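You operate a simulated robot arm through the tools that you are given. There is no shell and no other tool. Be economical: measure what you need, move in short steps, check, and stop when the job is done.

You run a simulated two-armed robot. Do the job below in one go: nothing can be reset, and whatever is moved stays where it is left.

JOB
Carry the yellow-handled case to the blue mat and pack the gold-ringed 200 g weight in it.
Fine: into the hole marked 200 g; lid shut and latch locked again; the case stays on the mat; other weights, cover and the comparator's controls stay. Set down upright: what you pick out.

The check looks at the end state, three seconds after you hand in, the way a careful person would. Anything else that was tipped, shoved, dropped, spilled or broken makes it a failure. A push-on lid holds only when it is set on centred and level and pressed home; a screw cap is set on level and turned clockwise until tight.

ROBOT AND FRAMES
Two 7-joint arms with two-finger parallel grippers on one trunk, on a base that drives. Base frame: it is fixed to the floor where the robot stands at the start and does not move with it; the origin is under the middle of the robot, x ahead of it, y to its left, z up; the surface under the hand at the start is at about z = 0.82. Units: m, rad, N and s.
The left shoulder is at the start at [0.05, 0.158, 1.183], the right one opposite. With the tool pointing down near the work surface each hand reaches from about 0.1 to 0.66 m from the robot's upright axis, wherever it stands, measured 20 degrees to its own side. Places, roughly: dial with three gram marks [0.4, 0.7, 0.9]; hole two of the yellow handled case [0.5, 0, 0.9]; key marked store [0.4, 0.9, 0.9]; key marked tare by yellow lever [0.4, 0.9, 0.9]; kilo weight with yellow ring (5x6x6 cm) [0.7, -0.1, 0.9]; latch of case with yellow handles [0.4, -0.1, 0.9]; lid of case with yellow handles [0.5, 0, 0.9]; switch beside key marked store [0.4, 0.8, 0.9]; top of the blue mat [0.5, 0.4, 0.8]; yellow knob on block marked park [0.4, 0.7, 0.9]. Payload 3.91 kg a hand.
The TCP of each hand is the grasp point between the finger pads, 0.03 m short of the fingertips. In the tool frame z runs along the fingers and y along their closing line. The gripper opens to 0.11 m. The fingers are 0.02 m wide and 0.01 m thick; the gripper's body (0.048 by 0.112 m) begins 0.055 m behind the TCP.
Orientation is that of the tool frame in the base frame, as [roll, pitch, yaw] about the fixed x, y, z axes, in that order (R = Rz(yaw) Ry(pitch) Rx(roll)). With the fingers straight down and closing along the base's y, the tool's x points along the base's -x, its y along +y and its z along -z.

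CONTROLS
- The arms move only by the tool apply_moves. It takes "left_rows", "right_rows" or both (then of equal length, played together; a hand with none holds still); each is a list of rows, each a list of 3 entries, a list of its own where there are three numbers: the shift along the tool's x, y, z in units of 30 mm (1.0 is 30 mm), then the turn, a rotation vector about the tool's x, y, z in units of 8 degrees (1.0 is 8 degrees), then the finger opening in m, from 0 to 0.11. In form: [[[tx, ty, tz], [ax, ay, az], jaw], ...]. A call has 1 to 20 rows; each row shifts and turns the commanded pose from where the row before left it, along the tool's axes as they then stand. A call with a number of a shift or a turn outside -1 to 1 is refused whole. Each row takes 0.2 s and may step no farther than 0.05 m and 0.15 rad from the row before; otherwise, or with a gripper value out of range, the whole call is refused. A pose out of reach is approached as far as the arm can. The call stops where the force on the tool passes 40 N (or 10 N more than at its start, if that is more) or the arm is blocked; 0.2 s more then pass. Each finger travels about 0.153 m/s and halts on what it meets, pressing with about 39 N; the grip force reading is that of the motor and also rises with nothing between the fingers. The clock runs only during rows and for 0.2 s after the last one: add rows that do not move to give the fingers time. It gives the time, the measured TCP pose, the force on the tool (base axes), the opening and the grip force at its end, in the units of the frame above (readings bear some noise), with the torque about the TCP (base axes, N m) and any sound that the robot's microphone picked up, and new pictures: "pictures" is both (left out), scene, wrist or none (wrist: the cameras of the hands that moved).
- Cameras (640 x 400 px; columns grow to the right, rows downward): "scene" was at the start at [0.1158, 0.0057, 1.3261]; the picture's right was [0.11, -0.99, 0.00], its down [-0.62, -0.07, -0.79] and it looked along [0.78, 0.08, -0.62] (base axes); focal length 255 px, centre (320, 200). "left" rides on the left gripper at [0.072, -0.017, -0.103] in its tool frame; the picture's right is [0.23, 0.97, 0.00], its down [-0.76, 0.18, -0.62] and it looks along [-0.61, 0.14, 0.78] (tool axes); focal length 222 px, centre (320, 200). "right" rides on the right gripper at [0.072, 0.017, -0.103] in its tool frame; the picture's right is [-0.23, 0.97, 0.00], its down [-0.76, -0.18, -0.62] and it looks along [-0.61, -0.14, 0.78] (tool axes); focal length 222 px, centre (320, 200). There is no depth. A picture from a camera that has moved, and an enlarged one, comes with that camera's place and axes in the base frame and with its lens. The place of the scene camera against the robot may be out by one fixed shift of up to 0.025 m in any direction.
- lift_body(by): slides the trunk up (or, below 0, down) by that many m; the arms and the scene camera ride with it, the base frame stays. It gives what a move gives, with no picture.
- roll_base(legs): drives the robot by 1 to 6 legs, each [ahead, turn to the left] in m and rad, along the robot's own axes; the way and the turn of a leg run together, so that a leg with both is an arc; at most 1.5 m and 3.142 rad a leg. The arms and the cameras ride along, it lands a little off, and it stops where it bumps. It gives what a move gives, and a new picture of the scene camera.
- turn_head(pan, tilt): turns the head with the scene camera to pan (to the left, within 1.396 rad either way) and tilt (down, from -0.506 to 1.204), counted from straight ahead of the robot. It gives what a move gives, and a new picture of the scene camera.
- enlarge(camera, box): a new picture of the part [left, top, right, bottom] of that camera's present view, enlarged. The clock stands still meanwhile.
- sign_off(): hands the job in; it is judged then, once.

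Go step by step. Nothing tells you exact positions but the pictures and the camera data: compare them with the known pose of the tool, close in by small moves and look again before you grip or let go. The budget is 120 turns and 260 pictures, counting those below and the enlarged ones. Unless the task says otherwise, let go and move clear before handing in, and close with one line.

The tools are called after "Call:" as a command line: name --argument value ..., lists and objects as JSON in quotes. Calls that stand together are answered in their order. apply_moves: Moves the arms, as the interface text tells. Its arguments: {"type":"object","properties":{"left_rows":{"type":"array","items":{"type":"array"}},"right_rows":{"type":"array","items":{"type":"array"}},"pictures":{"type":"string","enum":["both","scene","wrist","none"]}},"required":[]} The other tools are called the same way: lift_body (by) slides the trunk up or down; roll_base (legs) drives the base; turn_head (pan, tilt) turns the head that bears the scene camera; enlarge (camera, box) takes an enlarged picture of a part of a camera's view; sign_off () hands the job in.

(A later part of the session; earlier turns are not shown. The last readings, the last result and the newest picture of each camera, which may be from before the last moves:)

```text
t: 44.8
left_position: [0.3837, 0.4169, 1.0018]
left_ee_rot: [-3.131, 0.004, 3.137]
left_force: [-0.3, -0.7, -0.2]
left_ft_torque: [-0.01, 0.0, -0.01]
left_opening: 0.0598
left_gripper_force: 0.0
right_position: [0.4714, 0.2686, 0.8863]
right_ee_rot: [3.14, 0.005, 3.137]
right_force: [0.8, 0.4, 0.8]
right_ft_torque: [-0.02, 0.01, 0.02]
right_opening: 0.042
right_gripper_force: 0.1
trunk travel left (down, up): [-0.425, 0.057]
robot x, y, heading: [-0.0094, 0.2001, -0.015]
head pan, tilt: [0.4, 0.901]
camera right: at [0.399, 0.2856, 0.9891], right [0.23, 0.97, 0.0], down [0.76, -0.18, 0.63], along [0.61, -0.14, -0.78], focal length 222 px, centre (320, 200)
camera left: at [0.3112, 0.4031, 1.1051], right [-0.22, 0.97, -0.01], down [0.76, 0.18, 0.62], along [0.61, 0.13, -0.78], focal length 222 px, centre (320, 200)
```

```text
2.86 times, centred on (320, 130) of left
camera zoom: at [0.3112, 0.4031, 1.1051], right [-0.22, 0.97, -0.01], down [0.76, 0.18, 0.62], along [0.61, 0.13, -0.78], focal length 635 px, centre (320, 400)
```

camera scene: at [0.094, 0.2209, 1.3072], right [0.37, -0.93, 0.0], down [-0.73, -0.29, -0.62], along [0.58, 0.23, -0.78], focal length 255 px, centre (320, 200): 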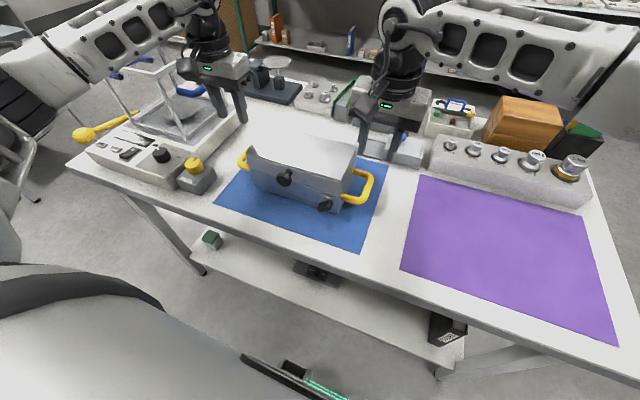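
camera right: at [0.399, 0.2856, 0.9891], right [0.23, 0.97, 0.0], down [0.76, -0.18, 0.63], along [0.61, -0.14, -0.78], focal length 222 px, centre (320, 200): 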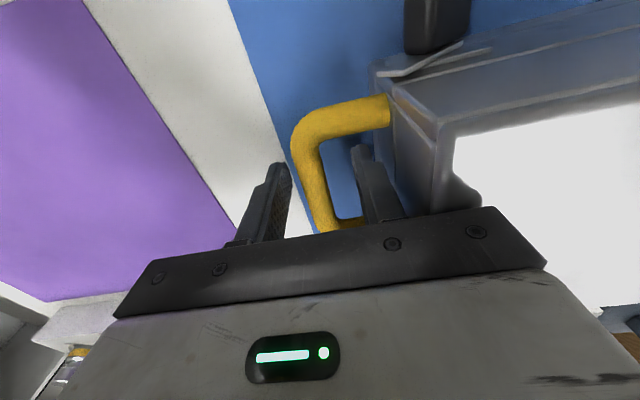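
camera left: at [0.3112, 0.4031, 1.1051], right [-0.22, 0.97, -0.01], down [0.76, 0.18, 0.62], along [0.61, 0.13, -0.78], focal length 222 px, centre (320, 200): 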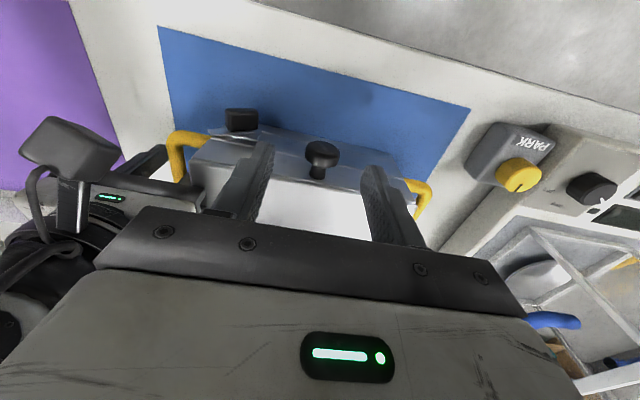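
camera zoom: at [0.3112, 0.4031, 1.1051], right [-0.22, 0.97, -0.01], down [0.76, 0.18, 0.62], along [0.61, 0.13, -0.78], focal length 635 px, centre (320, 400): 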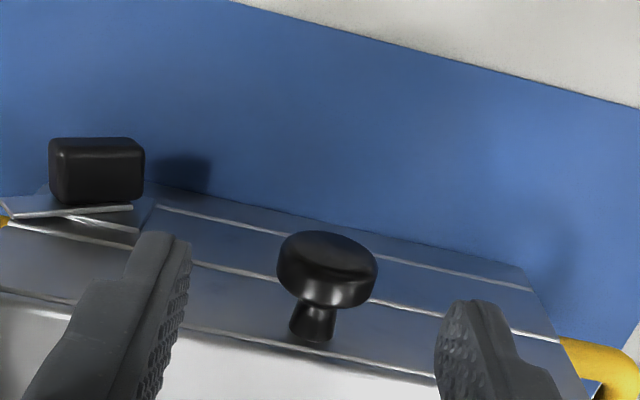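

The knob head is about at (0.402, 0.423, 0.915), 31 mm across. I lower the left fingers to either side of it and close the right hand on the handle.

Call:
apply_moves --left_rows '[[[-0.2, 0.05, 0.6], [0, 0, 0], 0.06], [[-0.2, 0.06, 0.7], [0, 0, 0], 0.06], [[-0.2, 0.06, 0.7], [0, 0, 0], 0.06], [[0, 0, 0.57], [0, 0, 0], 0.06], [[0, 0, 0], [0, 0, 0], 0.06]]' --right_rows '[[[0, -0.08, 0.03], [0, 0, 0], 0.03], [[0, 0, 0], [0, 0, 0], 0.0], [[0, 0, 0], [0, 0, 0], 0.0], [[0, 0, 0], [0, 0, 0], 0.0], [[0, 0, 0], [0, 0, 0], 0.0]]' --pictures "wrist"

Call:
enlarge --camera "left" --box '[230, 100, 410, 240]'

```text
t: 46.0
left_position: [0.4031, 0.4205, 0.9208]
left_ee_rot: [-3.13, 0.006, 3.137]
left_force: [-0.4, 0.8, 0.5]
left_ft_torque: [-0.01, 0.02, 0.0]
left_opening: 0.06
left_gripper_force: 0.1
right_position: [0.4726, 0.2649, 0.886]
right_ee_rot: [3.141, 0.006, 3.138]
right_force: [0.1, -6.8, 2.2]
right_ft_torque: [-0.08, 0.02, 0.0]
right_opening: 0.0153
right_gripper_force: 38.6
trunk travel left (down, up): [-0.425, 0.057]
robot x, y, heading: [-0.0076, 0.1949, -0.016]
head pan, tilt: [0.4, 0.901]
camera right: at [0.3997, 0.2826, 0.9883], right [0.23, 0.97, 0.0], down [0.76, -0.18, 0.63], along [0.61, -0.14, -0.78], focal length 222 px, centre (320, 200)
camera left: at [0.3303, 0.4065, 1.0264], right [-0.22, 0.97, -0.01], down [0.76, 0.18, 0.62], along [0.61, 0.13, -0.78], focal length 222 px, centre (320, 200)
```

right: 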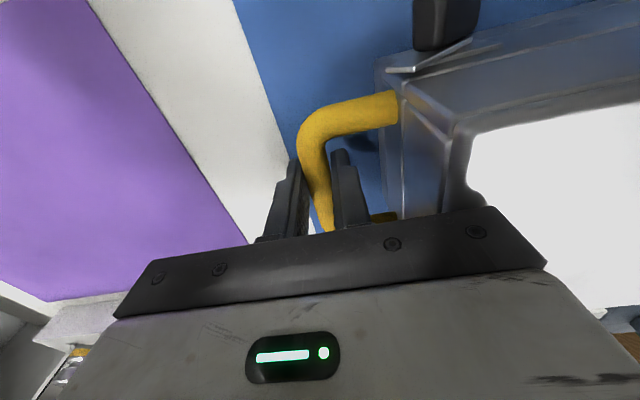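
left: 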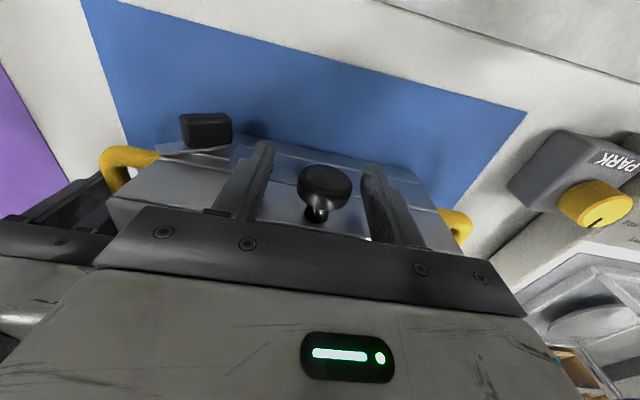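

```text
2.86 times, centred on (320, 170) of left
camera zoom: at [0.3303, 0.4065, 1.0264], right [-0.22, 0.97, -0.01], down [0.76, 0.18, 0.62], along [0.61, 0.13, -0.78], focal length 635 px, centre (320, 286)
```

zoom: 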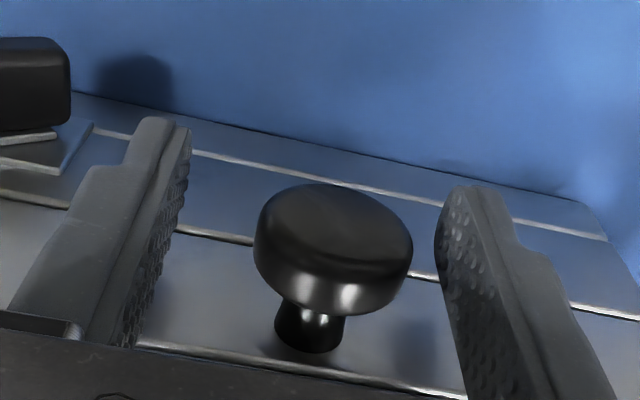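

The knob head lies between the left pads. I shift 4 mm, close on it, and lift very gently to test.

Call:
apply_moves --left_rows '[[[0, 0.14, 0], [0, 0, 0], 0.05], [[0, 0, 0], [0, 0, 0], 0.0], [[0, 0, 0], [0, 0, 0], 0.0], [[0, 0, 0], [0, 0, 0], 0.0], [[0, 0, -0.2], [0, 0, 0], 0.0], [[0, 0, -0.2], [0, 0, 0], 0.0]]' --pictures "wrist"

Call:
enlarge --camera "left" --box '[130, 80, 410, 240]'

```text
t: 47.4
left_position: [0.4024, 0.4246, 0.934]
left_ee_rot: [-3.131, -0.002, 3.137]
left_force: [8.4, -0.4, -37.0]
left_ft_torque: [1.88, 1.08, 0.22]
left_opening: 0.0311
left_gripper_force: 35.3
right_position: [0.4724, 0.2688, 0.8864]
right_ee_rot: [3.134, 0.004, 3.139]
right_force: [-6.2, -7.2, 27.0]
right_ft_torque: [3.97, 1.47, 0.78]
right_opening: 0.0158
right_gripper_force: 38.8
trunk travel left (down, up): [-0.425, 0.057]
robot x, y, heading: [-0.0089, 0.1972, -0.016]
head pan, tilt: [0.4, 0.901]
camera left: at [0.3299, 0.4112, 1.0378], right [-0.22, 0.97, -0.01], down [0.76, 0.18, 0.62], along [0.61, 0.13, -0.78], focal length 222 px, centre (320, 200)
```

left: 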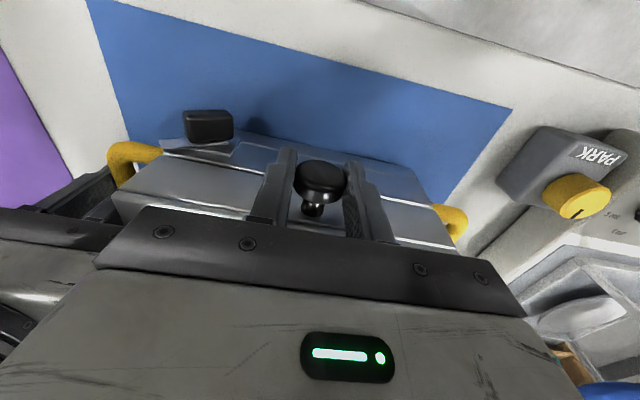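

```text
2.29 times, centred on (270, 160) of left
camera zoom: at [0.3299, 0.4112, 1.0378], right [-0.22, 0.97, -0.01], down [0.76, 0.18, 0.62], along [0.61, 0.13, -0.78], focal length 508 px, centre (434, 291)
```

zoom: 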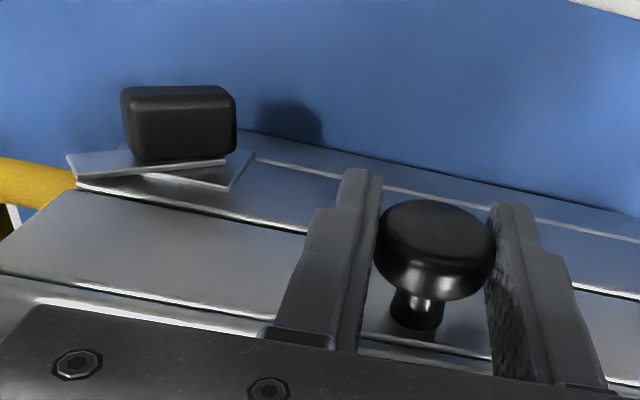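

The whole case tilts rather than the lid opening, so the latch still holds. I lower it back, keep the left hand on the knob as anchor, release the right hand and raise it to turn the latch further.

Call:
apply_moves --left_rows '[[[0, 0, 0.2], [0, 0, 0], 0.0], [[0, 0, 0.2], [0, 0, 0], 0.0], [[0, 0, 0.03], [0, 0, 0], 0.0], [[0, 0, 0], [0, 0, 0], 0.0], [[0, 0, 0], [0, 0, 0], 0.0], [[0, 0, 0], [0, 0, 0], 0.0], [[0, 0, 0], [0, 0, 0], 0.0]]' --right_rows '[[[0, 0, 0], [0, 0, 0], 0.0], [[0, 0, 0], [0, 0, 0], 0.0], [[0, 0, 0], [0, 0, 0], 0.03], [[0, 0, 0], [0, 0, 0], 0.042], [[0, 0, -0.8], [0, 0, 0], 0.042], [[0, -0.3, -1], [0, 0, 0], 0.042], [[0.3, -0.3, -0.5], [0, 0, 0], 0.02]]' --pictures "scene"

Call:
enlarge --camera "scene" --box '[240, 120, 400, 240]'

```text
t: 49.0
left_position: [0.4017, 0.4238, 0.9268]
left_ee_rot: [-3.129, 0.011, 3.14]
left_force: [2.7, 3.2, 29.0]
left_ft_torque: [0.05, -0.6, 0.06]
left_opening: 0.0311
left_gripper_force: 39.2
right_position: [0.4672, 0.2495, 0.957]
right_ee_rot: [3.14, 0.006, 3.141]
right_force: [-0.5, -0.3, 0.4]
right_ft_torque: [0.0, 0.01, 0.01]
right_opening: 0.0201
right_gripper_force: 0.0
trunk travel left (down, up): [-0.425, 0.057]
robot x, y, heading: [0.0, 0.1943, -0.013]
head pan, tilt: [0.4, 0.901]
camera scene: at [0.0923, 0.2201, 1.3076], right [0.37, -0.93, 0.0], down [-0.73, -0.29, -0.62], along [0.58, 0.23, -0.78], focal length 255 px, centre (320, 200)
```

scene: 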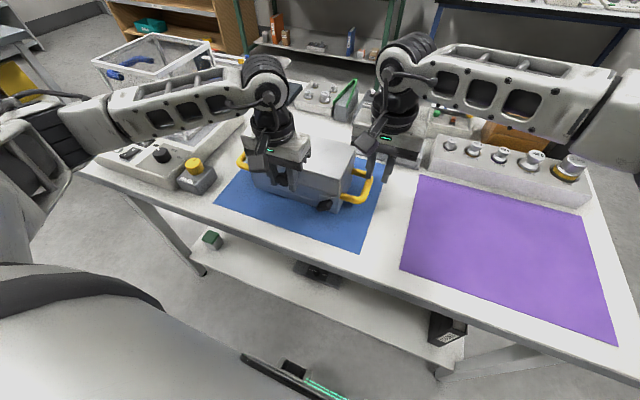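

```text
3.33 times, centred on (320, 180) of scene
camera zoom: at [0.0923, 0.2201, 1.3076], right [0.37, -0.93, 0.0], down [-0.73, -0.29, -0.62], along [0.58, 0.23, -0.78], focal length 852 px, centre (320, 267)
```

zoom: 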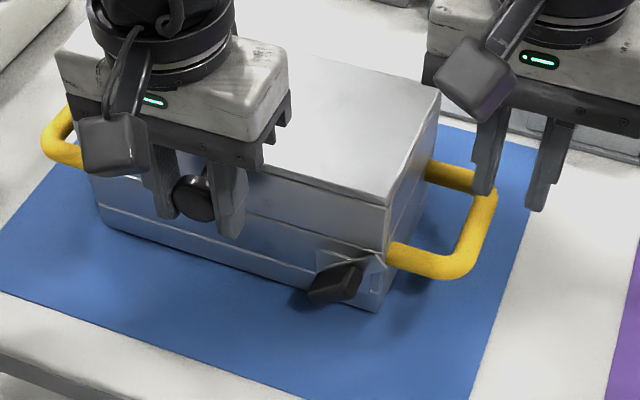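

I position the closed right fingers over the outer end of the paddle (y≈0.318) and press down again, slowly.

Call:
apply_moves --left_rows '[[[0, 0, -0.08], [0, 0, 0], 0.0], [[0, 0, 0], [0, 0, 0], 0.0], [[0, 0, 0], [0, 0, 0], 0.0], [[0, 0, 0], [0, 0, 0], 0.0], [[0, 0, 0], [0, 0, 0], 0.0], [[0, 0, 0], [0, 0, 0], 0.0], [[0, 0, 0], [0, 0, 0], 0.0]]' --right_rows '[[[0.77, 0.76, 0], [0, 0, 0], 0.0], [[0.77, 0.76, 0], [0, 0, 0], 0.0], [[0.77, 0.76, 0], [0, 0, 0], 0.0], [[0, 0, 0.9], [0, 0, 0], 0.0], [[0, 0, 0.4], [0, 0, 0], 0.0], [[0, 0, 0.2], [0, 0, 0], 0.0], [[0, 0, 0.2], [0, 0, 0], 0.0]]' --pictures "none"

Call:
enlarge --camera "left" --box '[130, 80, 370, 230]'

Call:
enlarge --camera "right" --box '[240, 100, 400, 220]'

```text
t: 50.4
left_position: [0.3998, 0.4264, 0.9269]
left_ee_rot: [-3.135, 0.001, 3.137]
left_force: [-1.9, -0.7, 7.4]
left_ft_torque: [-0.47, 0.67, -0.04]
left_opening: 0.0309
left_gripper_force: 39.2
right_position: [0.398, 0.3145, 0.9124]
right_ee_rot: [3.142, 0.008, 3.135]
right_force: [-2.0, -5.4, 1.8]
right_ft_torque: [0.49, -0.06, 0.22]
right_opening: 0.0
right_gripper_force: 37.2
trunk travel left (down, up): [-0.425, 0.057]
robot x, y, heading: [-0.0021, 0.1962, -0.017]
head pan, tilt: [0.4, 0.901]
stopped in row 7 (right hand): the force on the tool passed its limit at 47 N (the readings are from after the stop); the commanded pose is now the measured one
```

```text
2.67 times, centred on (250, 155) of left
camera zoom: at [0.3286, 0.4112, 1.0312], right [-0.22, 0.97, -0.01], down [0.76, 0.18, 0.62], along [0.61, 0.13, -0.78], focal length 592 px, centre (507, 320)
```

zoom: 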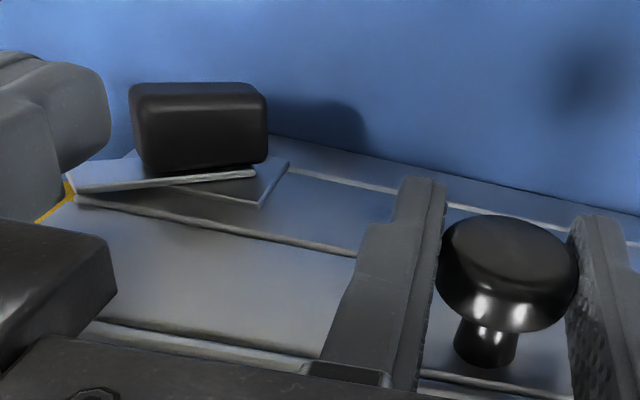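

```text
3.33 times, centred on (320, 160) of right
camera zoom: at [0.3255, 0.3315, 1.0147], right [0.23, 0.97, 0.0], down [0.76, -0.18, 0.63], along [0.61, -0.15, -0.78], focal length 740 px, centre (320, 333)
```

zoom: 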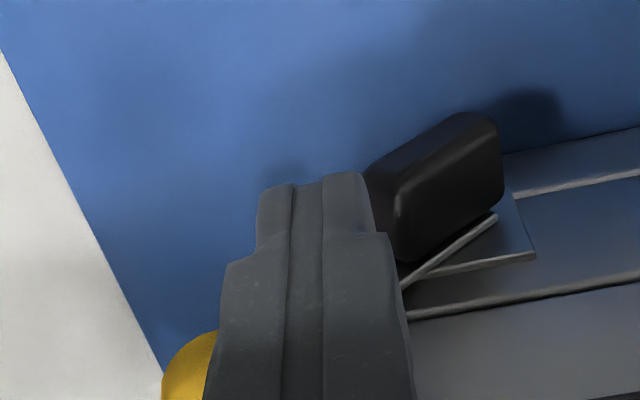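

The paddle sits on a hard stop at about 47° this way (its strip end reaching the handle's root), and the lid is still held. So it must open by turning the other way: I'll sweep the paddle's raised end back to upright from the right side first.

Call:
apply_moves --right_rows '[[[0, -0.2, -0.8], [0, 0, 0], 0.0], [[0, -0.6, 0], [0, 0, 0], 0.0], [[0, 0, 0.75], [0, 0, 0], 0.0], [[0, 0, 0.73], [0, 0, 0], 0.0], [[0, 0.25, 0], [0, 0, 0], 0.0], [[0, 0.2, 0], [0, 0, 0], 0.0], [[0, 0.2, 0], [0, 0, 0], 0.0], [[0, 0.2, 0], [0, 0, 0], 0.0]]' --pictures "none"

Call:
enlarge --camera "left" --box '[130, 80, 370, 230]'

Call:
enlarge --camera "right" --box '[240, 100, 400, 220]'

```text
t: 52.2
left_position: [0.4021, 0.4269, 0.927]
left_ee_rot: [-3.139, 0.003, -3.139]
left_force: [1.9, 2.5, 9.9]
left_ft_torque: [-0.11, 0.14, -0.07]
left_opening: 0.0308
left_gripper_force: 38.8
right_position: [0.3988, 0.314, 0.8906]
right_ee_rot: [-3.137, 0.008, 3.134]
right_force: [-4.9, -13.0, 4.1]
right_ft_torque: [-0.25, 0.05, -0.04]
right_opening: 0.0
right_gripper_force: 37.7
trunk travel left (down, up): [-0.425, 0.057]
robot x, y, heading: [-0.0061, 0.1934, -0.016]
head pan, tilt: [0.4, 0.901]
```

```text
2.67 times, centred on (250, 155) of left
camera zoom: at [0.3292, 0.4121, 1.0308], right [-0.23, 0.97, 0.0], down [0.76, 0.18, 0.63], along [0.61, 0.14, -0.78], focal length 592 px, centre (507, 320)
```

zoom: 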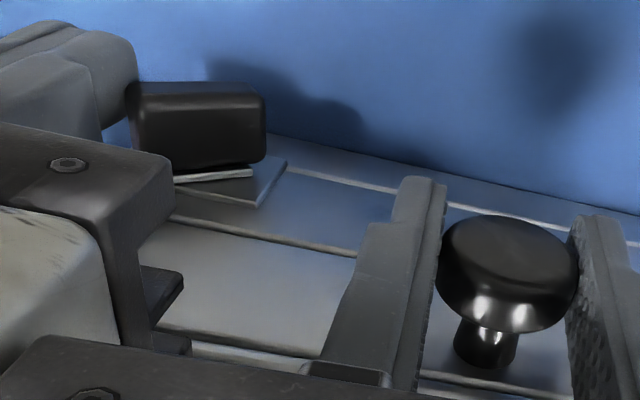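

```text
3.33 times, centred on (320, 160) of right
camera zoom: at [0.3253, 0.3321, 0.9934], right [0.24, 0.97, 0.0], down [0.76, -0.18, 0.63], along [0.61, -0.15, -0.78], focal length 740 px, centre (320, 333)
```

zoom: 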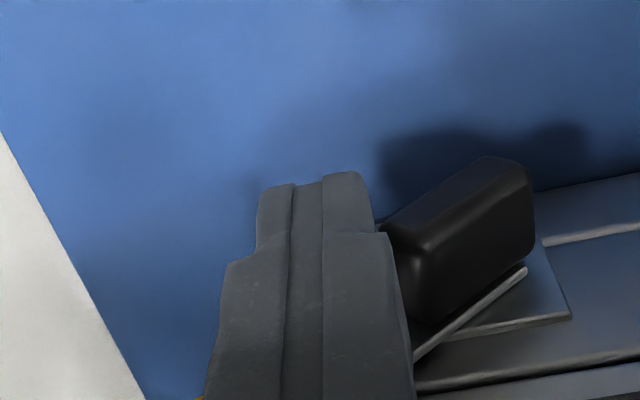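

Call:
apply_moves --right_rows '[[[0, 0.15, 0], [0, 0, 0], 0.0], [[0, 0.15, 0], [0, 0, 0], 0.0], [[0, 0.15, 0], [0, 0, 0], 0.0]]' --pictures "none"

Call:
enlarge --camera "right" --box '[240, 100, 400, 220]'

```text
t: 52.7
left_position: [0.4031, 0.4312, 0.9268]
left_ee_rot: [3.139, 0.004, -3.133]
left_force: [-1.4, 2.1, 5.8]
left_ft_torque: [-0.28, 0.69, -0.02]
left_opening: 0.0309
left_gripper_force: 39.1
right_position: [0.4013, 0.319, 0.8906]
right_ee_rot: [-3.134, 0.007, 3.137]
right_force: [-1.6, -7.0, 3.4]
right_ft_torque: [0.89, -0.13, 0.3]
right_opening: 0.0
right_gripper_force: 37.9
trunk travel left (down, up): [-0.425, 0.057]
robot x, y, heading: [-0.0075, 0.1964, -0.016]
head pan, tilt: [0.4, 0.901]
stopped in row 2 (right hand): the force on the tool passed its limit at 47 N (the readings are from after the stop); the commanded pose is now the measured one
```

```text
3.33 times, centred on (320, 160) of right
camera zoom: at [0.3273, 0.3366, 0.9927], right [0.23, 0.97, -0.01], down [0.76, -0.18, 0.63], along [0.61, -0.15, -0.78], focal length 740 px, centre (320, 333)
```

zoom: 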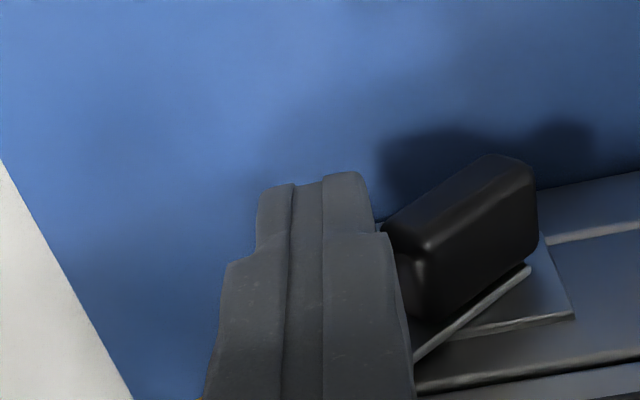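

The push jammed because of the paddle's geometry, so there is no proof of a stop. A push on its upper long face from the left is effective, so I move the left hand back to its handle as an anchor and lift the right hand.

Call:
apply_moves --left_rows '[[[0, 0, 0], [0, 0, 0], 0.05], [[0, 0, 0], [0, 0, 0], 0.06], [[0, 0, -0.9], [0, 0, 0], 0.06], [[0, 0, -1], [0, 0, 0], 0.06], [[0, 0, -0.9], [0, 0, 0], 0.06], [[-0.48, 0.947, 0], [0, 0, 0], 0.05], [[-0.48, 0.947, 0], [0, 0, 0], 0.042], [[-0.48, 0.947, 0], [0, 0, 0], 0.042], [[-0.48, 0.947, 0], [0, 0, 0], 0.042], [[-0.48, 0.947, 0], [0, 0, 0], 0.042], [[0, 0, 0.8], [0, 0, 0], 0.042], [[0, 0, 0.9], [0, 0, 0], 0.042], [[0, 0, 0], [0, 0, 0], 0.042]]' --right_rows '[[[0, -0.2, -0.5], [0, 0, 0], 0.0], [[0, 0, -0.8], [0, 0, 0], 0.0], [[0, 0, -0.8], [0, 0, 0], 0.0], [[0, 0, 0], [0, 0, 0], 0.0], [[0, 0, 0], [0, 0, 0], 0.0], [[0, 0, 0], [0, 0, 0], 0.0], [[0, 0, 0], [0, 0, 0], 0.0], [[0, 0, 0], [0, 0, 0], 0.0], [[0, 0, 0], [0, 0, 0], 0.0], [[0, 0, 0], [0, 0, 0], 0.0], [[0, 0, 0], [0, 0, 0], 0.0], [[0, 0, 0], [0, 0, 0], 0.0], [[0, 0, 0], [0, 0, 0], 0.0]]' --pictures "both"

```text
t: 55.5
left_position: [0.4754, 0.574, 0.9598]
left_ee_rot: [3.137, 0.003, -3.133]
left_force: [0.5, 0.6, 0.1]
left_ft_torque: [0.04, -0.01, -0.02]
left_opening: 0.042
left_gripper_force: 0.0
right_position: [0.4004, 0.3125, 0.955]
right_ee_rot: [-3.132, 0.008, 3.134]
right_force: [0.0, 0.1, -0.5]
right_ft_torque: [0.01, 0.04, -0.02]
right_opening: 0.0001
right_gripper_force: 37.8
trunk travel left (down, up): [-0.425, 0.057]
robot x, y, heading: [-0.0025, 0.1947, -0.018]
head pan, tilt: [0.4, 0.901]
camera scene: at [0.094, 0.2205, 1.3072], right [0.37, -0.93, 0.0], down [-0.73, -0.29, -0.62], along [0.58, 0.23, -0.78], focal length 255 px, centre (320, 200)
camera right: at [0.3266, 0.3313, 1.0575], right [0.23, 0.97, -0.01], down [0.76, -0.18, 0.63], along [0.61, -0.15, -0.78], focal length 222 px, centre (320, 200)
camera left: at [0.403, 0.5584, 1.0623], right [-0.24, 0.97, 0.0], down [0.76, 0.18, 0.63], along [0.61, 0.15, -0.78], focal length 222 px, centre (320, 200)
```

scene: 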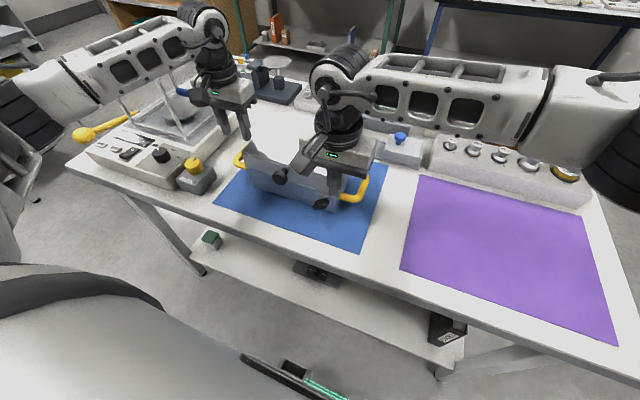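
right: 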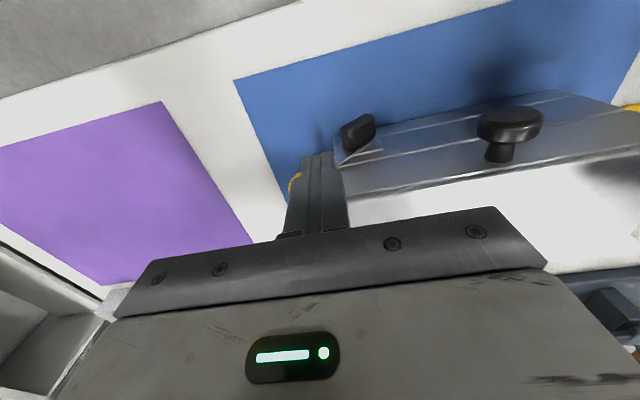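
left: 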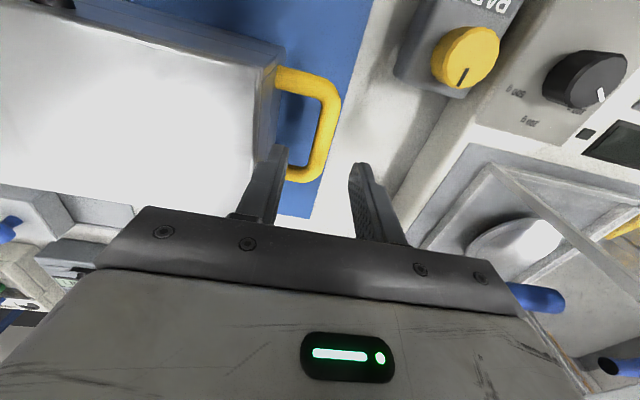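

The left handle bar is now at y≈0.58 and the latch pivot at y≈0.346. I grip the handle with the left and bring the right finger down to the left of the paddle.

Call:
apply_moves --left_rows '[[[0, 0.17, 0.8], [0, 0, 0], 0.042], [[0, 0, 0.85], [0, 0, 0], 0.042], [[0, 0, 0.8], [0, 0, 0], 0.042], [[0, 0, 0], [0, 0, 0], 0.0], [[0, 0, 0], [0, 0, 0], 0.0], [[0, 0, 0], [0, 0, 0], 0.0]]' --right_rows '[[[0, 0.73, 0], [0, 0, 0], 0.0], [[0, 0.73, 0], [0, 0, 0], 0.0], [[0, 0.73, 0], [0, 0, 0], 0.0], [[0, 0, 0.6], [0, 0, 0], 0.0], [[0, 0, 0.6], [0, 0, 0], 0.0], [[0, 0, 0.43], [0, 0, 0], 0.0]]' --pictures "none"

Call:
enlarge --camera "right" --box '[210, 80, 410, 220]'

```text
t: 56.9
left_position: [0.4766, 0.5797, 0.8842]
left_ee_rot: [3.138, 0.002, -3.133]
left_force: [-2.0, -2.5, -0.5]
left_ft_torque: [-0.74, -0.22, -0.68]
left_opening: 0.0157
left_gripper_force: 39.1
right_position: [0.4054, 0.3718, 0.9028]
right_ee_rot: [-3.129, 0.008, 3.135]
right_force: [0.3, -1.3, 0.1]
right_ft_torque: [-0.04, 0.02, 0.01]
right_opening: 0.0
right_gripper_force: 37.5
right hand out of reach, approached as far as the arm can: row 4, 5
trunk travel left (down, up): [-0.425, 0.057]
robot x, y, heading: [-0.0072, 0.1995, -0.018]
head pan, tilt: [0.4, 0.901]
```

```text
2.86 times, centred on (310, 150) of right
camera zoom: at [0.3322, 0.3901, 1.0053], right [0.23, 0.97, -0.01], down [0.76, -0.18, 0.63], along [0.61, -0.15, -0.78], focal length 635 px, centre (349, 343)
```

zoom: 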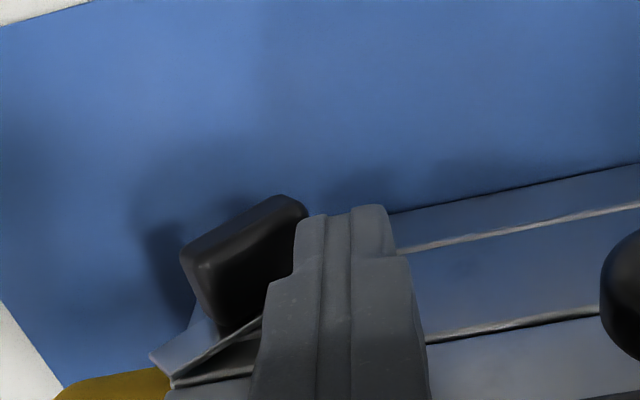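

The finger is beside the upper face of the paddle. I sweep it to the right slowly.

Call:
apply_moves --right_rows '[[[0.1, -0.2, 0], [0, 0, 0], 0.0], [[0, -0.2, 0], [0, 0, 0], 0.0], [[0, -0.2, 0], [0, 0, 0], 0.0], [[0, -0.2, 0], [0, 0, 0], 0.0], [[0, -0.2, 0], [0, 0, 0], 0.0]]' --pictures "none"

Call:
enlarge --camera "right" --box '[210, 80, 410, 220]'

```text
t: 58.1
left_position: [0.4758, 0.5787, 0.8839]
left_ee_rot: [3.136, 0.003, -3.132]
left_force: [-2.8, -5.2, -0.3]
left_ft_torque: [-0.81, 0.01, -0.46]
left_opening: 0.0156
left_gripper_force: 39.0
right_position: [0.4034, 0.3412, 0.9042]
right_ee_rot: [-3.131, 0.007, 3.135]
right_force: [-0.3, 1.3, 2.0]
right_ft_torque: [0.03, -0.02, -0.03]
right_opening: 0.0
right_gripper_force: 37.4
trunk travel left (down, up): [-0.425, 0.057]
robot x, y, heading: [-0.0086, 0.1926, -0.019]
head pan, tilt: [0.4, 0.901]
```

```text
2.86 times, centred on (310, 150) of right
camera zoom: at [0.3295, 0.36, 1.0054], right [0.23, 0.97, -0.01], down [0.76, -0.18, 0.63], along [0.61, -0.15, -0.78], focal length 635 px, centre (349, 343)
```

zoom: 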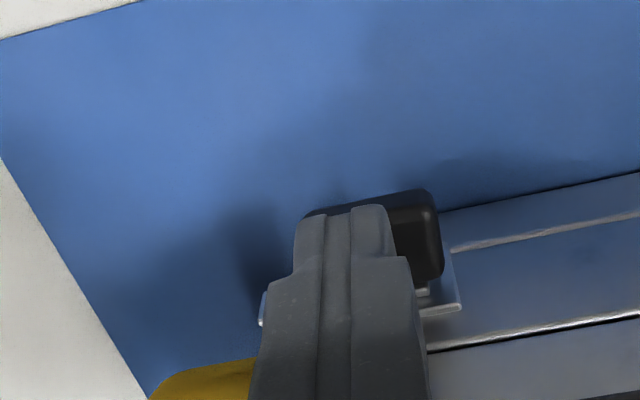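

The paddle swung to horizontal with hardly any force. Now I free the left hand and bring it back over the knob while the right hand withdraws.

Call:
apply_moves --left_rows '[[[0, 0, 0], [0, 0, 0], 0.03], [[0, 0, 0], [0, 0, 0], 0.042], [[0, 0, -0.9], [0, 0, 0], 0.042], [[0, 0, -1], [0, 0, 0], 0.042], [[0, 0, -1], [0, 0, 0], 0.042], [[0, 0, -0.9], [0, 0, 0], 0.05], [[0.5, -0.97, 0], [0, 0, 0], 0.06], [[0.5, -0.97, 0], [0, 0, 0], 0.06], [[0.5, -0.97, 0], [0, 0, 0], 0.06], [[0.5, -0.97, 0], [0, 0, 0], 0.06], [[0.5, -0.97, 0], [0, 0, 0], 0.06], [[0, 0, 0], [0, 0, 0], 0.06]]' --right_rows '[[[0, 0, -0.8], [0, 0, 0], 0.0], [[0, 0, -1], [0, 0, 0], 0.0], [[0, 0, -1], [0, 0, 0], 0.0], [[0, -0.8, -0.5], [0, 0, 0], 0.0], [[0, -1, 0], [0, 0, 0], 0.0], [[0, -1, 0], [0, 0, 0], 0.0], [[0, -1, 0], [0, 0, 0], 0.0], [[0, 0, 0], [0, 0, 0], 0.0], [[0, 0, 0], [0, 0, 0], 0.0], [[0, 0, 0], [0, 0, 0], 0.0], [[0, 0, 0], [0, 0, 0], 0.0], [[0, 0, 0], [0, 0, 0], 0.0]]' --pictures "scene"

Call:
enlarge --camera "left" --box '[190, 60, 410, 200]'

Call:
enlarge --camera "scene" --box '[240, 120, 400, 240]'

```text
t: 60.7
left_position: [0.402, 0.4335, 0.998]
left_ee_rot: [3.137, 0.003, -3.132]
left_force: [-0.7, 0.3, 0.2]
left_ft_torque: [-0.04, 0.03, 0.0]
left_opening: 0.0602
left_gripper_force: 0.1
right_position: [0.4015, 0.23, 1.0019]
right_ee_rot: [-3.131, 0.007, 3.134]
right_force: [-1.0, 0.4, -0.4]
right_ft_torque: [-0.01, 0.01, 0.01]
right_opening: 0.0
right_gripper_force: 37.2
trunk travel left (down, up): [-0.425, 0.057]
robot x, y, heading: [-0.0085, 0.1954, -0.018]
head pan, tilt: [0.4, 0.901]
camera scene: at [0.094, 0.2207, 1.3072], right [0.37, -0.93, 0.0], down [-0.73, -0.29, -0.62], along [0.58, 0.23, -0.78], focal length 255 px, centre (320, 200)
```

scene: 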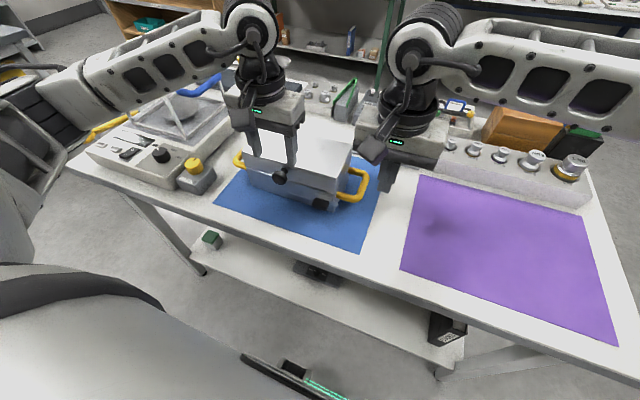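

```text
2.86 times, centred on (300, 130) of left
camera zoom: at [0.3298, 0.4172, 1.1017], right [-0.24, 0.97, 0.0], down [0.76, 0.18, 0.63], along [0.61, 0.15, -0.78], focal length 635 px, centre (377, 400)
```

zoom: 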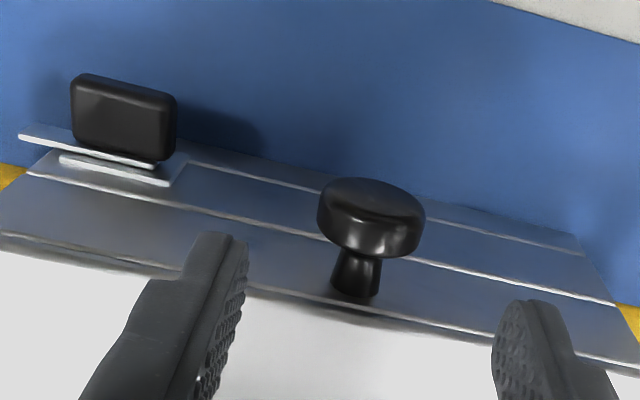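

```text
3.33 times, centred on (320, 180) of scene
camera zoom: at [0.094, 0.2207, 1.3072], right [0.37, -0.93, 0.0], down [-0.73, -0.29, -0.62], along [0.58, 0.23, -0.78], focal length 852 px, centre (320, 267)
```

zoom: 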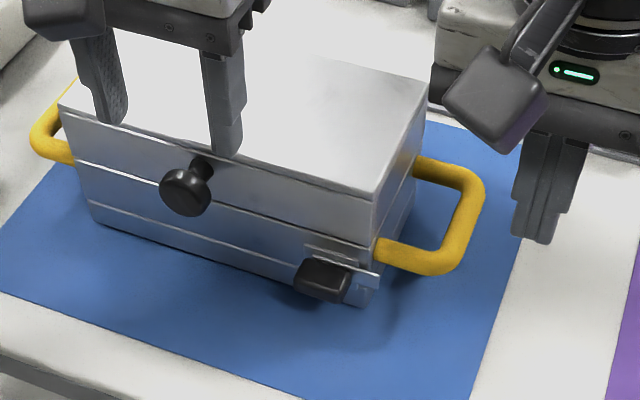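

The latch is now fully horizontal. I lower the left hand around the knob, close, and lift the lid a little along its arc as a test.

Call:
apply_moves --left_rows '[[[-0.07, 0, 0.8], [0, 0, 0], 0.06], [[-0.06, 0, 0.9], [0, 0, 0], 0.06], [[0, 0, 0.83], [0, 0, 0], 0.06], [[0, 0, 0], [0, 0, 0], 0.0], [[0, 0, 0], [0, 0, 0], 0.0], [[0, 0, 0], [0, 0, 0], 0.0], [[-0.11, 0, -0.42], [0, 0, 0], 0.0], [[-0.11, 0, -0.42], [0, 0, 0], 0.0]]' --pictures "none"

Call:
enlarge --camera "scene" --box '[220, 100, 400, 230]'

```text
t: 62.5
left_position: [0.4096, 0.4349, 0.9492]
left_ee_rot: [3.136, 0.003, -3.131]
left_force: [-1.2, 0.8, -6.7]
left_ft_torque: [0.22, 0.86, 0.16]
left_opening: 0.0312
left_gripper_force: 38.7
right_position: [0.4029, 0.2304, 1.0016]
right_ee_rot: [-3.13, 0.004, 3.134]
right_force: [0.4, -0.5, 0.4]
right_ft_torque: [0.01, -0.01, 0.03]
right_opening: 0.0002
right_gripper_force: 38.0
trunk travel left (down, up): [-0.425, 0.057]
robot x, y, heading: [-0.0064, 0.1997, -0.018]
head pan, tilt: [0.4, 0.901]
```

```text
3.08 times, centred on (310, 165) of scene
camera zoom: at [0.0946, 0.2209, 1.3071], right [0.37, -0.93, 0.0], down [-0.73, -0.29, -0.62], along [0.58, 0.23, -0.78], focal length 786 px, centre (351, 308)
```

zoom: 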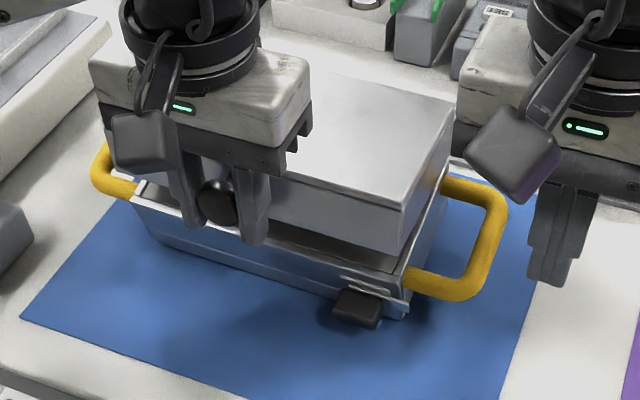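

The lid opens freely on its rear hinge. I follow its arc further.

Call:
apply_moves --left_rows '[[[-0.41, 0, -0.85], [0, 0, 0], 0.0], [[-0.58, 0, -0.74], [0, 0, 0], 0.0], [[-0.72, 0, -0.61], [0, 0, 0], 0.0], [[-0.83, 0, -0.44], [0, 0, 0], 0.0], [[0, 0, 0], [0, 0, 0], 0.0]]' --pictures "scene"

Call:
enlarge --camera "scene" --box '[220, 100, 400, 230]'

```text
t: 63.7
left_position: [0.4866, 0.4354, 1.0274]
left_ee_rot: [3.135, 0.002, -3.134]
left_force: [-0.7, 0.2, -8.1]
left_ft_torque: [-0.17, 1.01, -0.08]
left_opening: 0.0307
left_gripper_force: 39.0
right_position: [0.4035, 0.2292, 1.0013]
right_ee_rot: [-3.129, 0.005, 3.135]
right_force: [-0.1, 0.3, -0.2]
right_ft_torque: [-0.02, -0.01, 0.0]
right_opening: 0.0001
right_gripper_force: 37.0
trunk travel left (down, up): [-0.425, 0.057]
robot x, y, heading: [-0.0071, 0.1953, -0.017]
head pan, tilt: [0.4, 0.901]
camera scene: at [0.0947, 0.221, 1.3071], right [0.37, -0.93, 0.0], down [-0.73, -0.29, -0.62], along [0.58, 0.23, -0.78], focal length 255 px, centre (320, 200)
```

scene: 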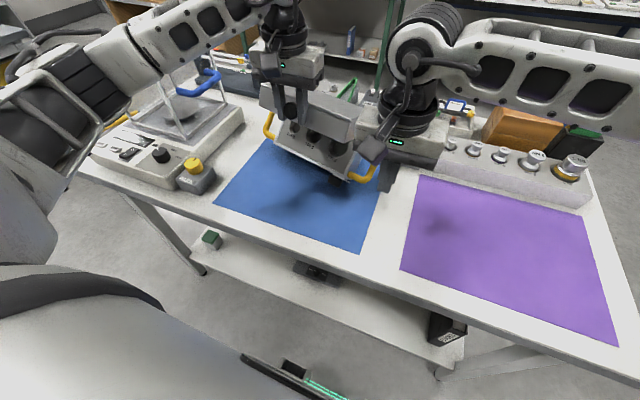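

```text
3.08 times, centred on (310, 165) of scene
camera zoom: at [0.0947, 0.221, 1.3071], right [0.37, -0.93, 0.0], down [-0.73, -0.29, -0.62], along [0.58, 0.23, -0.78], focal length 786 px, centre (351, 308)
```

zoom: 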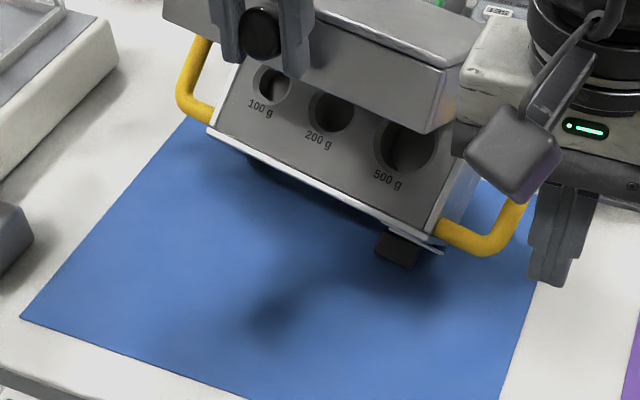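

The grip keeps the knob from pivoting, so the whole case is being tipped. I reverse exactly the same way at once to set it back.

Call:
apply_moves --left_rows '[[[0.5, 0, 0.26], [0, 0, 0], 0.0], [[0.6, 0, 0.44], [0, 0, 0], 0.0], [[0.6, 0, 0.55], [0, 0, 0], 0.0], [[0.45, 0, 0.62], [0, 0, 0], 0.0], [[0.35, 0, 0.62], [0, 0, 0], 0.0]]' --pictures "scene"

Call:
enlarge --camera "scene" --box '[220, 100, 400, 230]'

```text
t: 64.9
left_position: [0.4109, 0.432, 0.954]
left_ee_rot: [3.136, 0.005, -3.134]
left_force: [4.1, 1.5, 7.3]
left_ft_torque: [-0.14, -1.1, 0.11]
left_opening: 0.0308
left_gripper_force: 39.4
right_position: [0.4024, 0.2307, 1.0018]
right_ee_rot: [-3.13, 0.007, 3.136]
right_force: [-0.1, -0.1, 1.4]
right_ft_torque: [-0.03, 0.0, -0.01]
right_opening: 0.0
right_gripper_force: 37.6
trunk travel left (down, up): [-0.425, 0.057]
robot x, y, heading: [-0.0077, 0.1973, -0.012]
head pan, tilt: [0.4, 0.901]
camera scene: at [0.0939, 0.2205, 1.3073], right [0.37, -0.93, 0.0], down [-0.73, -0.29, -0.62], along [0.58, 0.23, -0.78], focal length 255 px, centre (320, 200)
```

scene: 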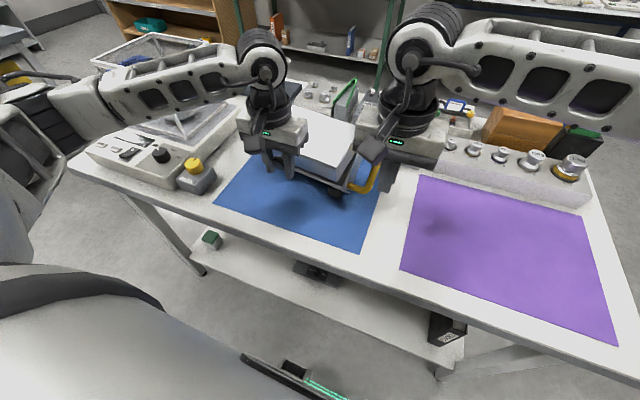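

```text
3.08 times, centred on (310, 165) of scene
camera zoom: at [0.0939, 0.2205, 1.3073], right [0.37, -0.93, 0.0], down [-0.73, -0.29, -0.62], along [0.58, 0.23, -0.78], focal length 786 px, centre (351, 308)
```

zoom: 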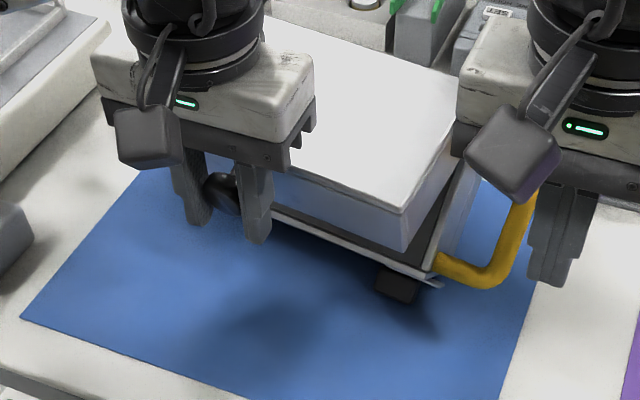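

Call:
enlarge --camera "left" --box '[0, 0, 640, 400]'

Call:
enlarge --camera "right" --box '[0, 0, 640, 400]'

```text
1.00 times, centred on (320, 200) of left (not enlarged: the box is as wide or as high as the picture)
camera zoom: at [0.3378, 0.4158, 1.0572], right [-0.23, 0.97, 0.0], down [0.76, 0.18, 0.63], along [0.61, 0.15, -0.78], focal length 222 px, centre (320, 200)
```

zoom: 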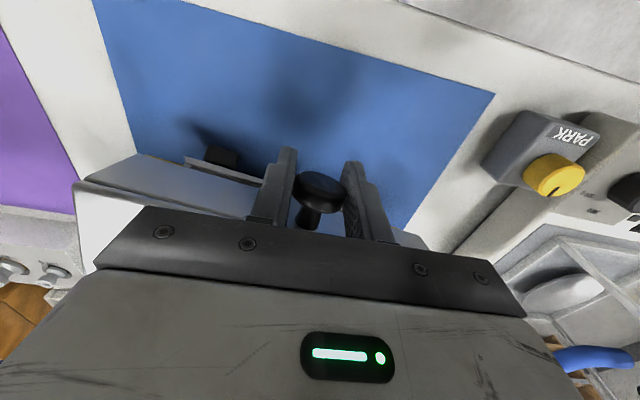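

```text
1.00 times, centred on (320, 200) of right (not enlarged: the box is as wide or as high as the picture)
camera zoom: at [0.3291, 0.2482, 1.1046], right [0.23, 0.97, -0.01], down [0.76, -0.18, 0.63], along [0.61, -0.15, -0.78], focal length 222 px, centre (320, 200)
```

zoom: 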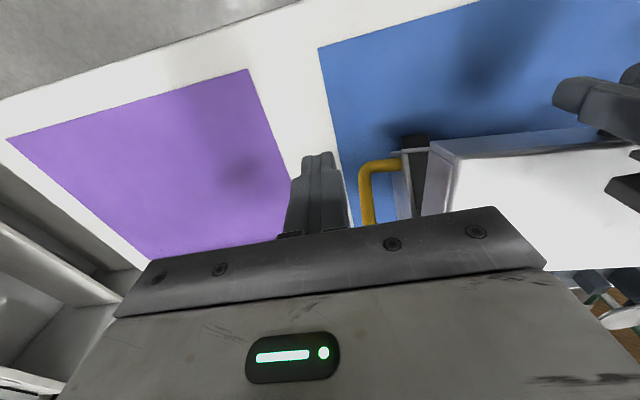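

The lid stays level in the grip and the base hangs from its hinge, rear edge raised about 3 cm. I lower the hand to set the case flat again.

Call:
apply_moves --left_rows '[[[0.05, 0, 0.2], [0, 0, 0], 0.0], [[0.05, 0, 0.25], [0, 0, 0], 0.0], [[0.05, 0, 0.25], [0, 0, 0], 0.0], [[0.05, 0, 0.2], [0, 0, 0], 0.0]]' --pictures "none"

Call:
enlarge --camera "scene" --box '[220, 100, 400, 230]'

```text
t: 65.9
left_position: [0.4044, 0.4335, 0.927]
left_ee_rot: [3.138, 0.003, -3.132]
left_force: [5.5, -0.5, 7.5]
left_ft_torque: [-0.03, -1.08, 0.07]
left_opening: 0.0309
left_gripper_force: 38.5
right_position: [0.401, 0.2288, 1.0012]
right_ee_rot: [-3.132, 0.008, 3.134]
right_force: [0.5, 0.7, 0.0]
right_ft_torque: [0.04, -0.02, -0.03]
right_opening: 0.0002
right_gripper_force: 37.4
trunk travel left (down, up): [-0.425, 0.057]
robot x, y, heading: [-0.0047, 0.2001, -0.017]
head pan, tilt: [0.4, 0.901]
```

```text
3.08 times, centred on (310, 165) of scene
camera zoom: at [0.0938, 0.2203, 1.3072], right [0.37, -0.93, 0.0], down [-0.73, -0.29, -0.62], along [0.58, 0.23, -0.78], focal length 786 px, centre (351, 308)
```

zoom: 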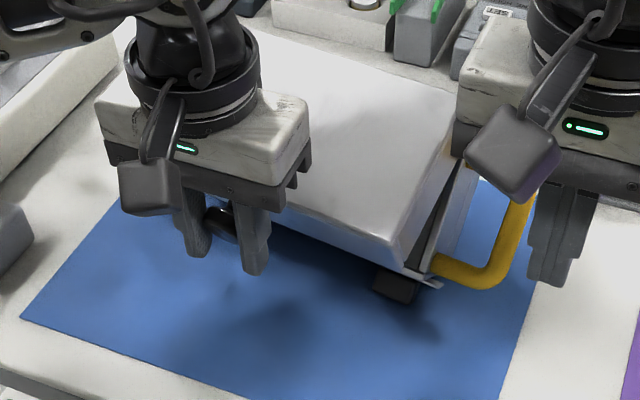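

Call:
apply_moves --right_rows '[[[0.6, -1, 0.3], [0, 0, 0], 0.0], [[0.6, -1, 0.3], [0, 0, 0], 0.0], [[0, -1, 0.3], [0.9, 0, 0], 0.0], [[0, -0.8, 0.3], [0.9, 0, 0], 0.0], [[0, 0, 0], [0.9, 0, 0], 0.0], [[0, 0, 0], [0.9, 0, 0], 0.0], [[0, 0, 0], [0.9, 0, 0], 0.0]]' --pictures "wrist"

```text
t: 67.5
left_position: [0.4056, 0.4342, 0.9268]
left_ee_rot: [3.137, 0.001, -3.132]
left_force: [4.3, 0.1, 0.1]
left_ft_torque: [0.0, -0.18, 0.06]
left_opening: 0.0308
left_gripper_force: 39.2
right_position: [0.3645, 0.1157, 0.9726]
right_ee_rot: [-2.499, 0.006, 3.132]
right_force: [0.2, -0.7, 0.9]
right_ft_torque: [0.01, 0.0, -0.01]
right_opening: 0.0
right_gripper_force: 37.2
trunk travel left (down, up): [-0.425, 0.057]
robot x, y, heading: [-0.0036, 0.1993, -0.017]
head pan, tilt: [0.4, 0.901]
camera right: at [0.2924, 0.1905, 1.0449], right [0.24, 0.78, -0.58], down [0.76, 0.22, 0.61], along [0.61, -0.59, -0.54], focal length 222 px, centre (320, 200)
```

right: 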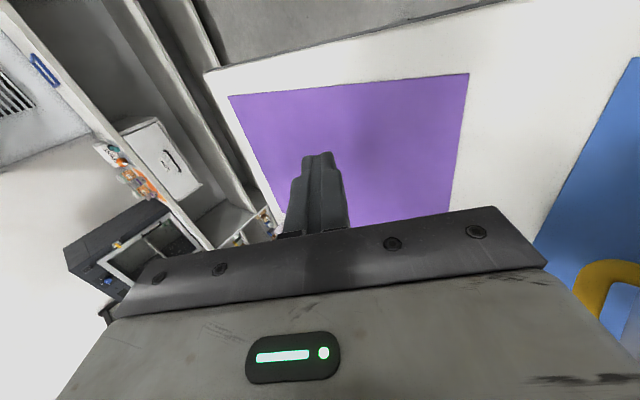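

Wrong tilt direction; I turn it the other way to look at the case from the right side.

Call:
apply_moves --right_rows '[[[0, 0, 0], [-1, 0, 0], 0.0], [[0, 0, 0], [-1, 0, 0], 0.0], [[0, 0, 0], [-1, 0, 0], 0.0], [[0, 0, 0], [-1, 0, 0], 0.0], [[0, 0, 0], [-1, 0, 0], 0.0], [[0, 0, 0], [-1, 0, 0], 0.0], [[0, 0, 0], [-1, 0, 0], 0.0], [[0, 0, 0], [-1, 0, 0], 0.0], [[0, 0, 0], [-1, 0, 0], 0.0], [[0, 0, 0], [-1, 0, 0], 0.0], [[0, 0, 0], [-1, 0, 0], 0.0]]' --pictures "both"

```text
t: 69.9
left_position: [0.4034, 0.4357, 0.9267]
left_ee_rot: [3.135, 0.002, -3.132]
left_force: [1.4, -0.6, -4.4]
left_ft_torque: [0.19, 0.51, 0.03]
left_opening: 0.031
left_gripper_force: 39.4
right_position: [0.3665, 0.1139, 0.9715]
right_ee_rot: [2.244, 0.01, 3.134]
right_force: [-0.6, -0.4, 1.0]
right_ft_torque: [0.01, 0.02, -0.01]
right_opening: 0.0
right_gripper_force: 37.8
trunk travel left (down, up): [-0.425, 0.057]
robot x, y, heading: [-0.0083, 0.1989, -0.016]
head pan, tilt: [0.4, 0.901]
camera scene: at [0.0946, 0.2207, 1.3071], right [0.37, -0.93, 0.0], down [-0.73, -0.29, -0.62], along [0.58, 0.23, -0.78], focal length 255 px, centre (320, 200)
camera right: at [0.2922, 0.0439, 1.0482], right [0.23, 0.6, 0.76], down [0.75, -0.6, 0.26], along [0.62, 0.52, -0.59], focal length 222 px, centre (320, 200)
```

scene: 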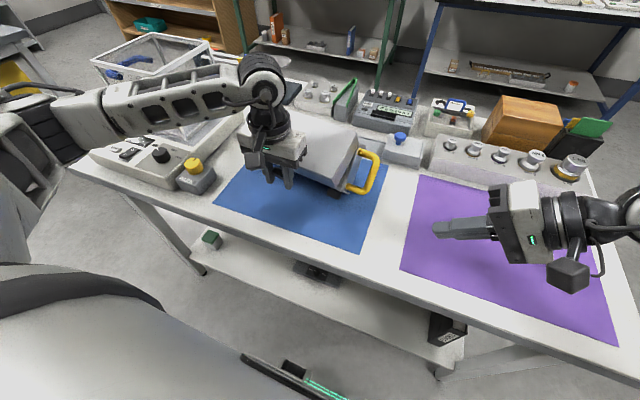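
right: 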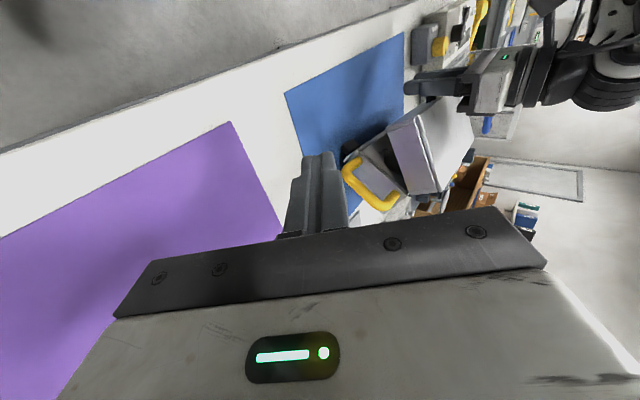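

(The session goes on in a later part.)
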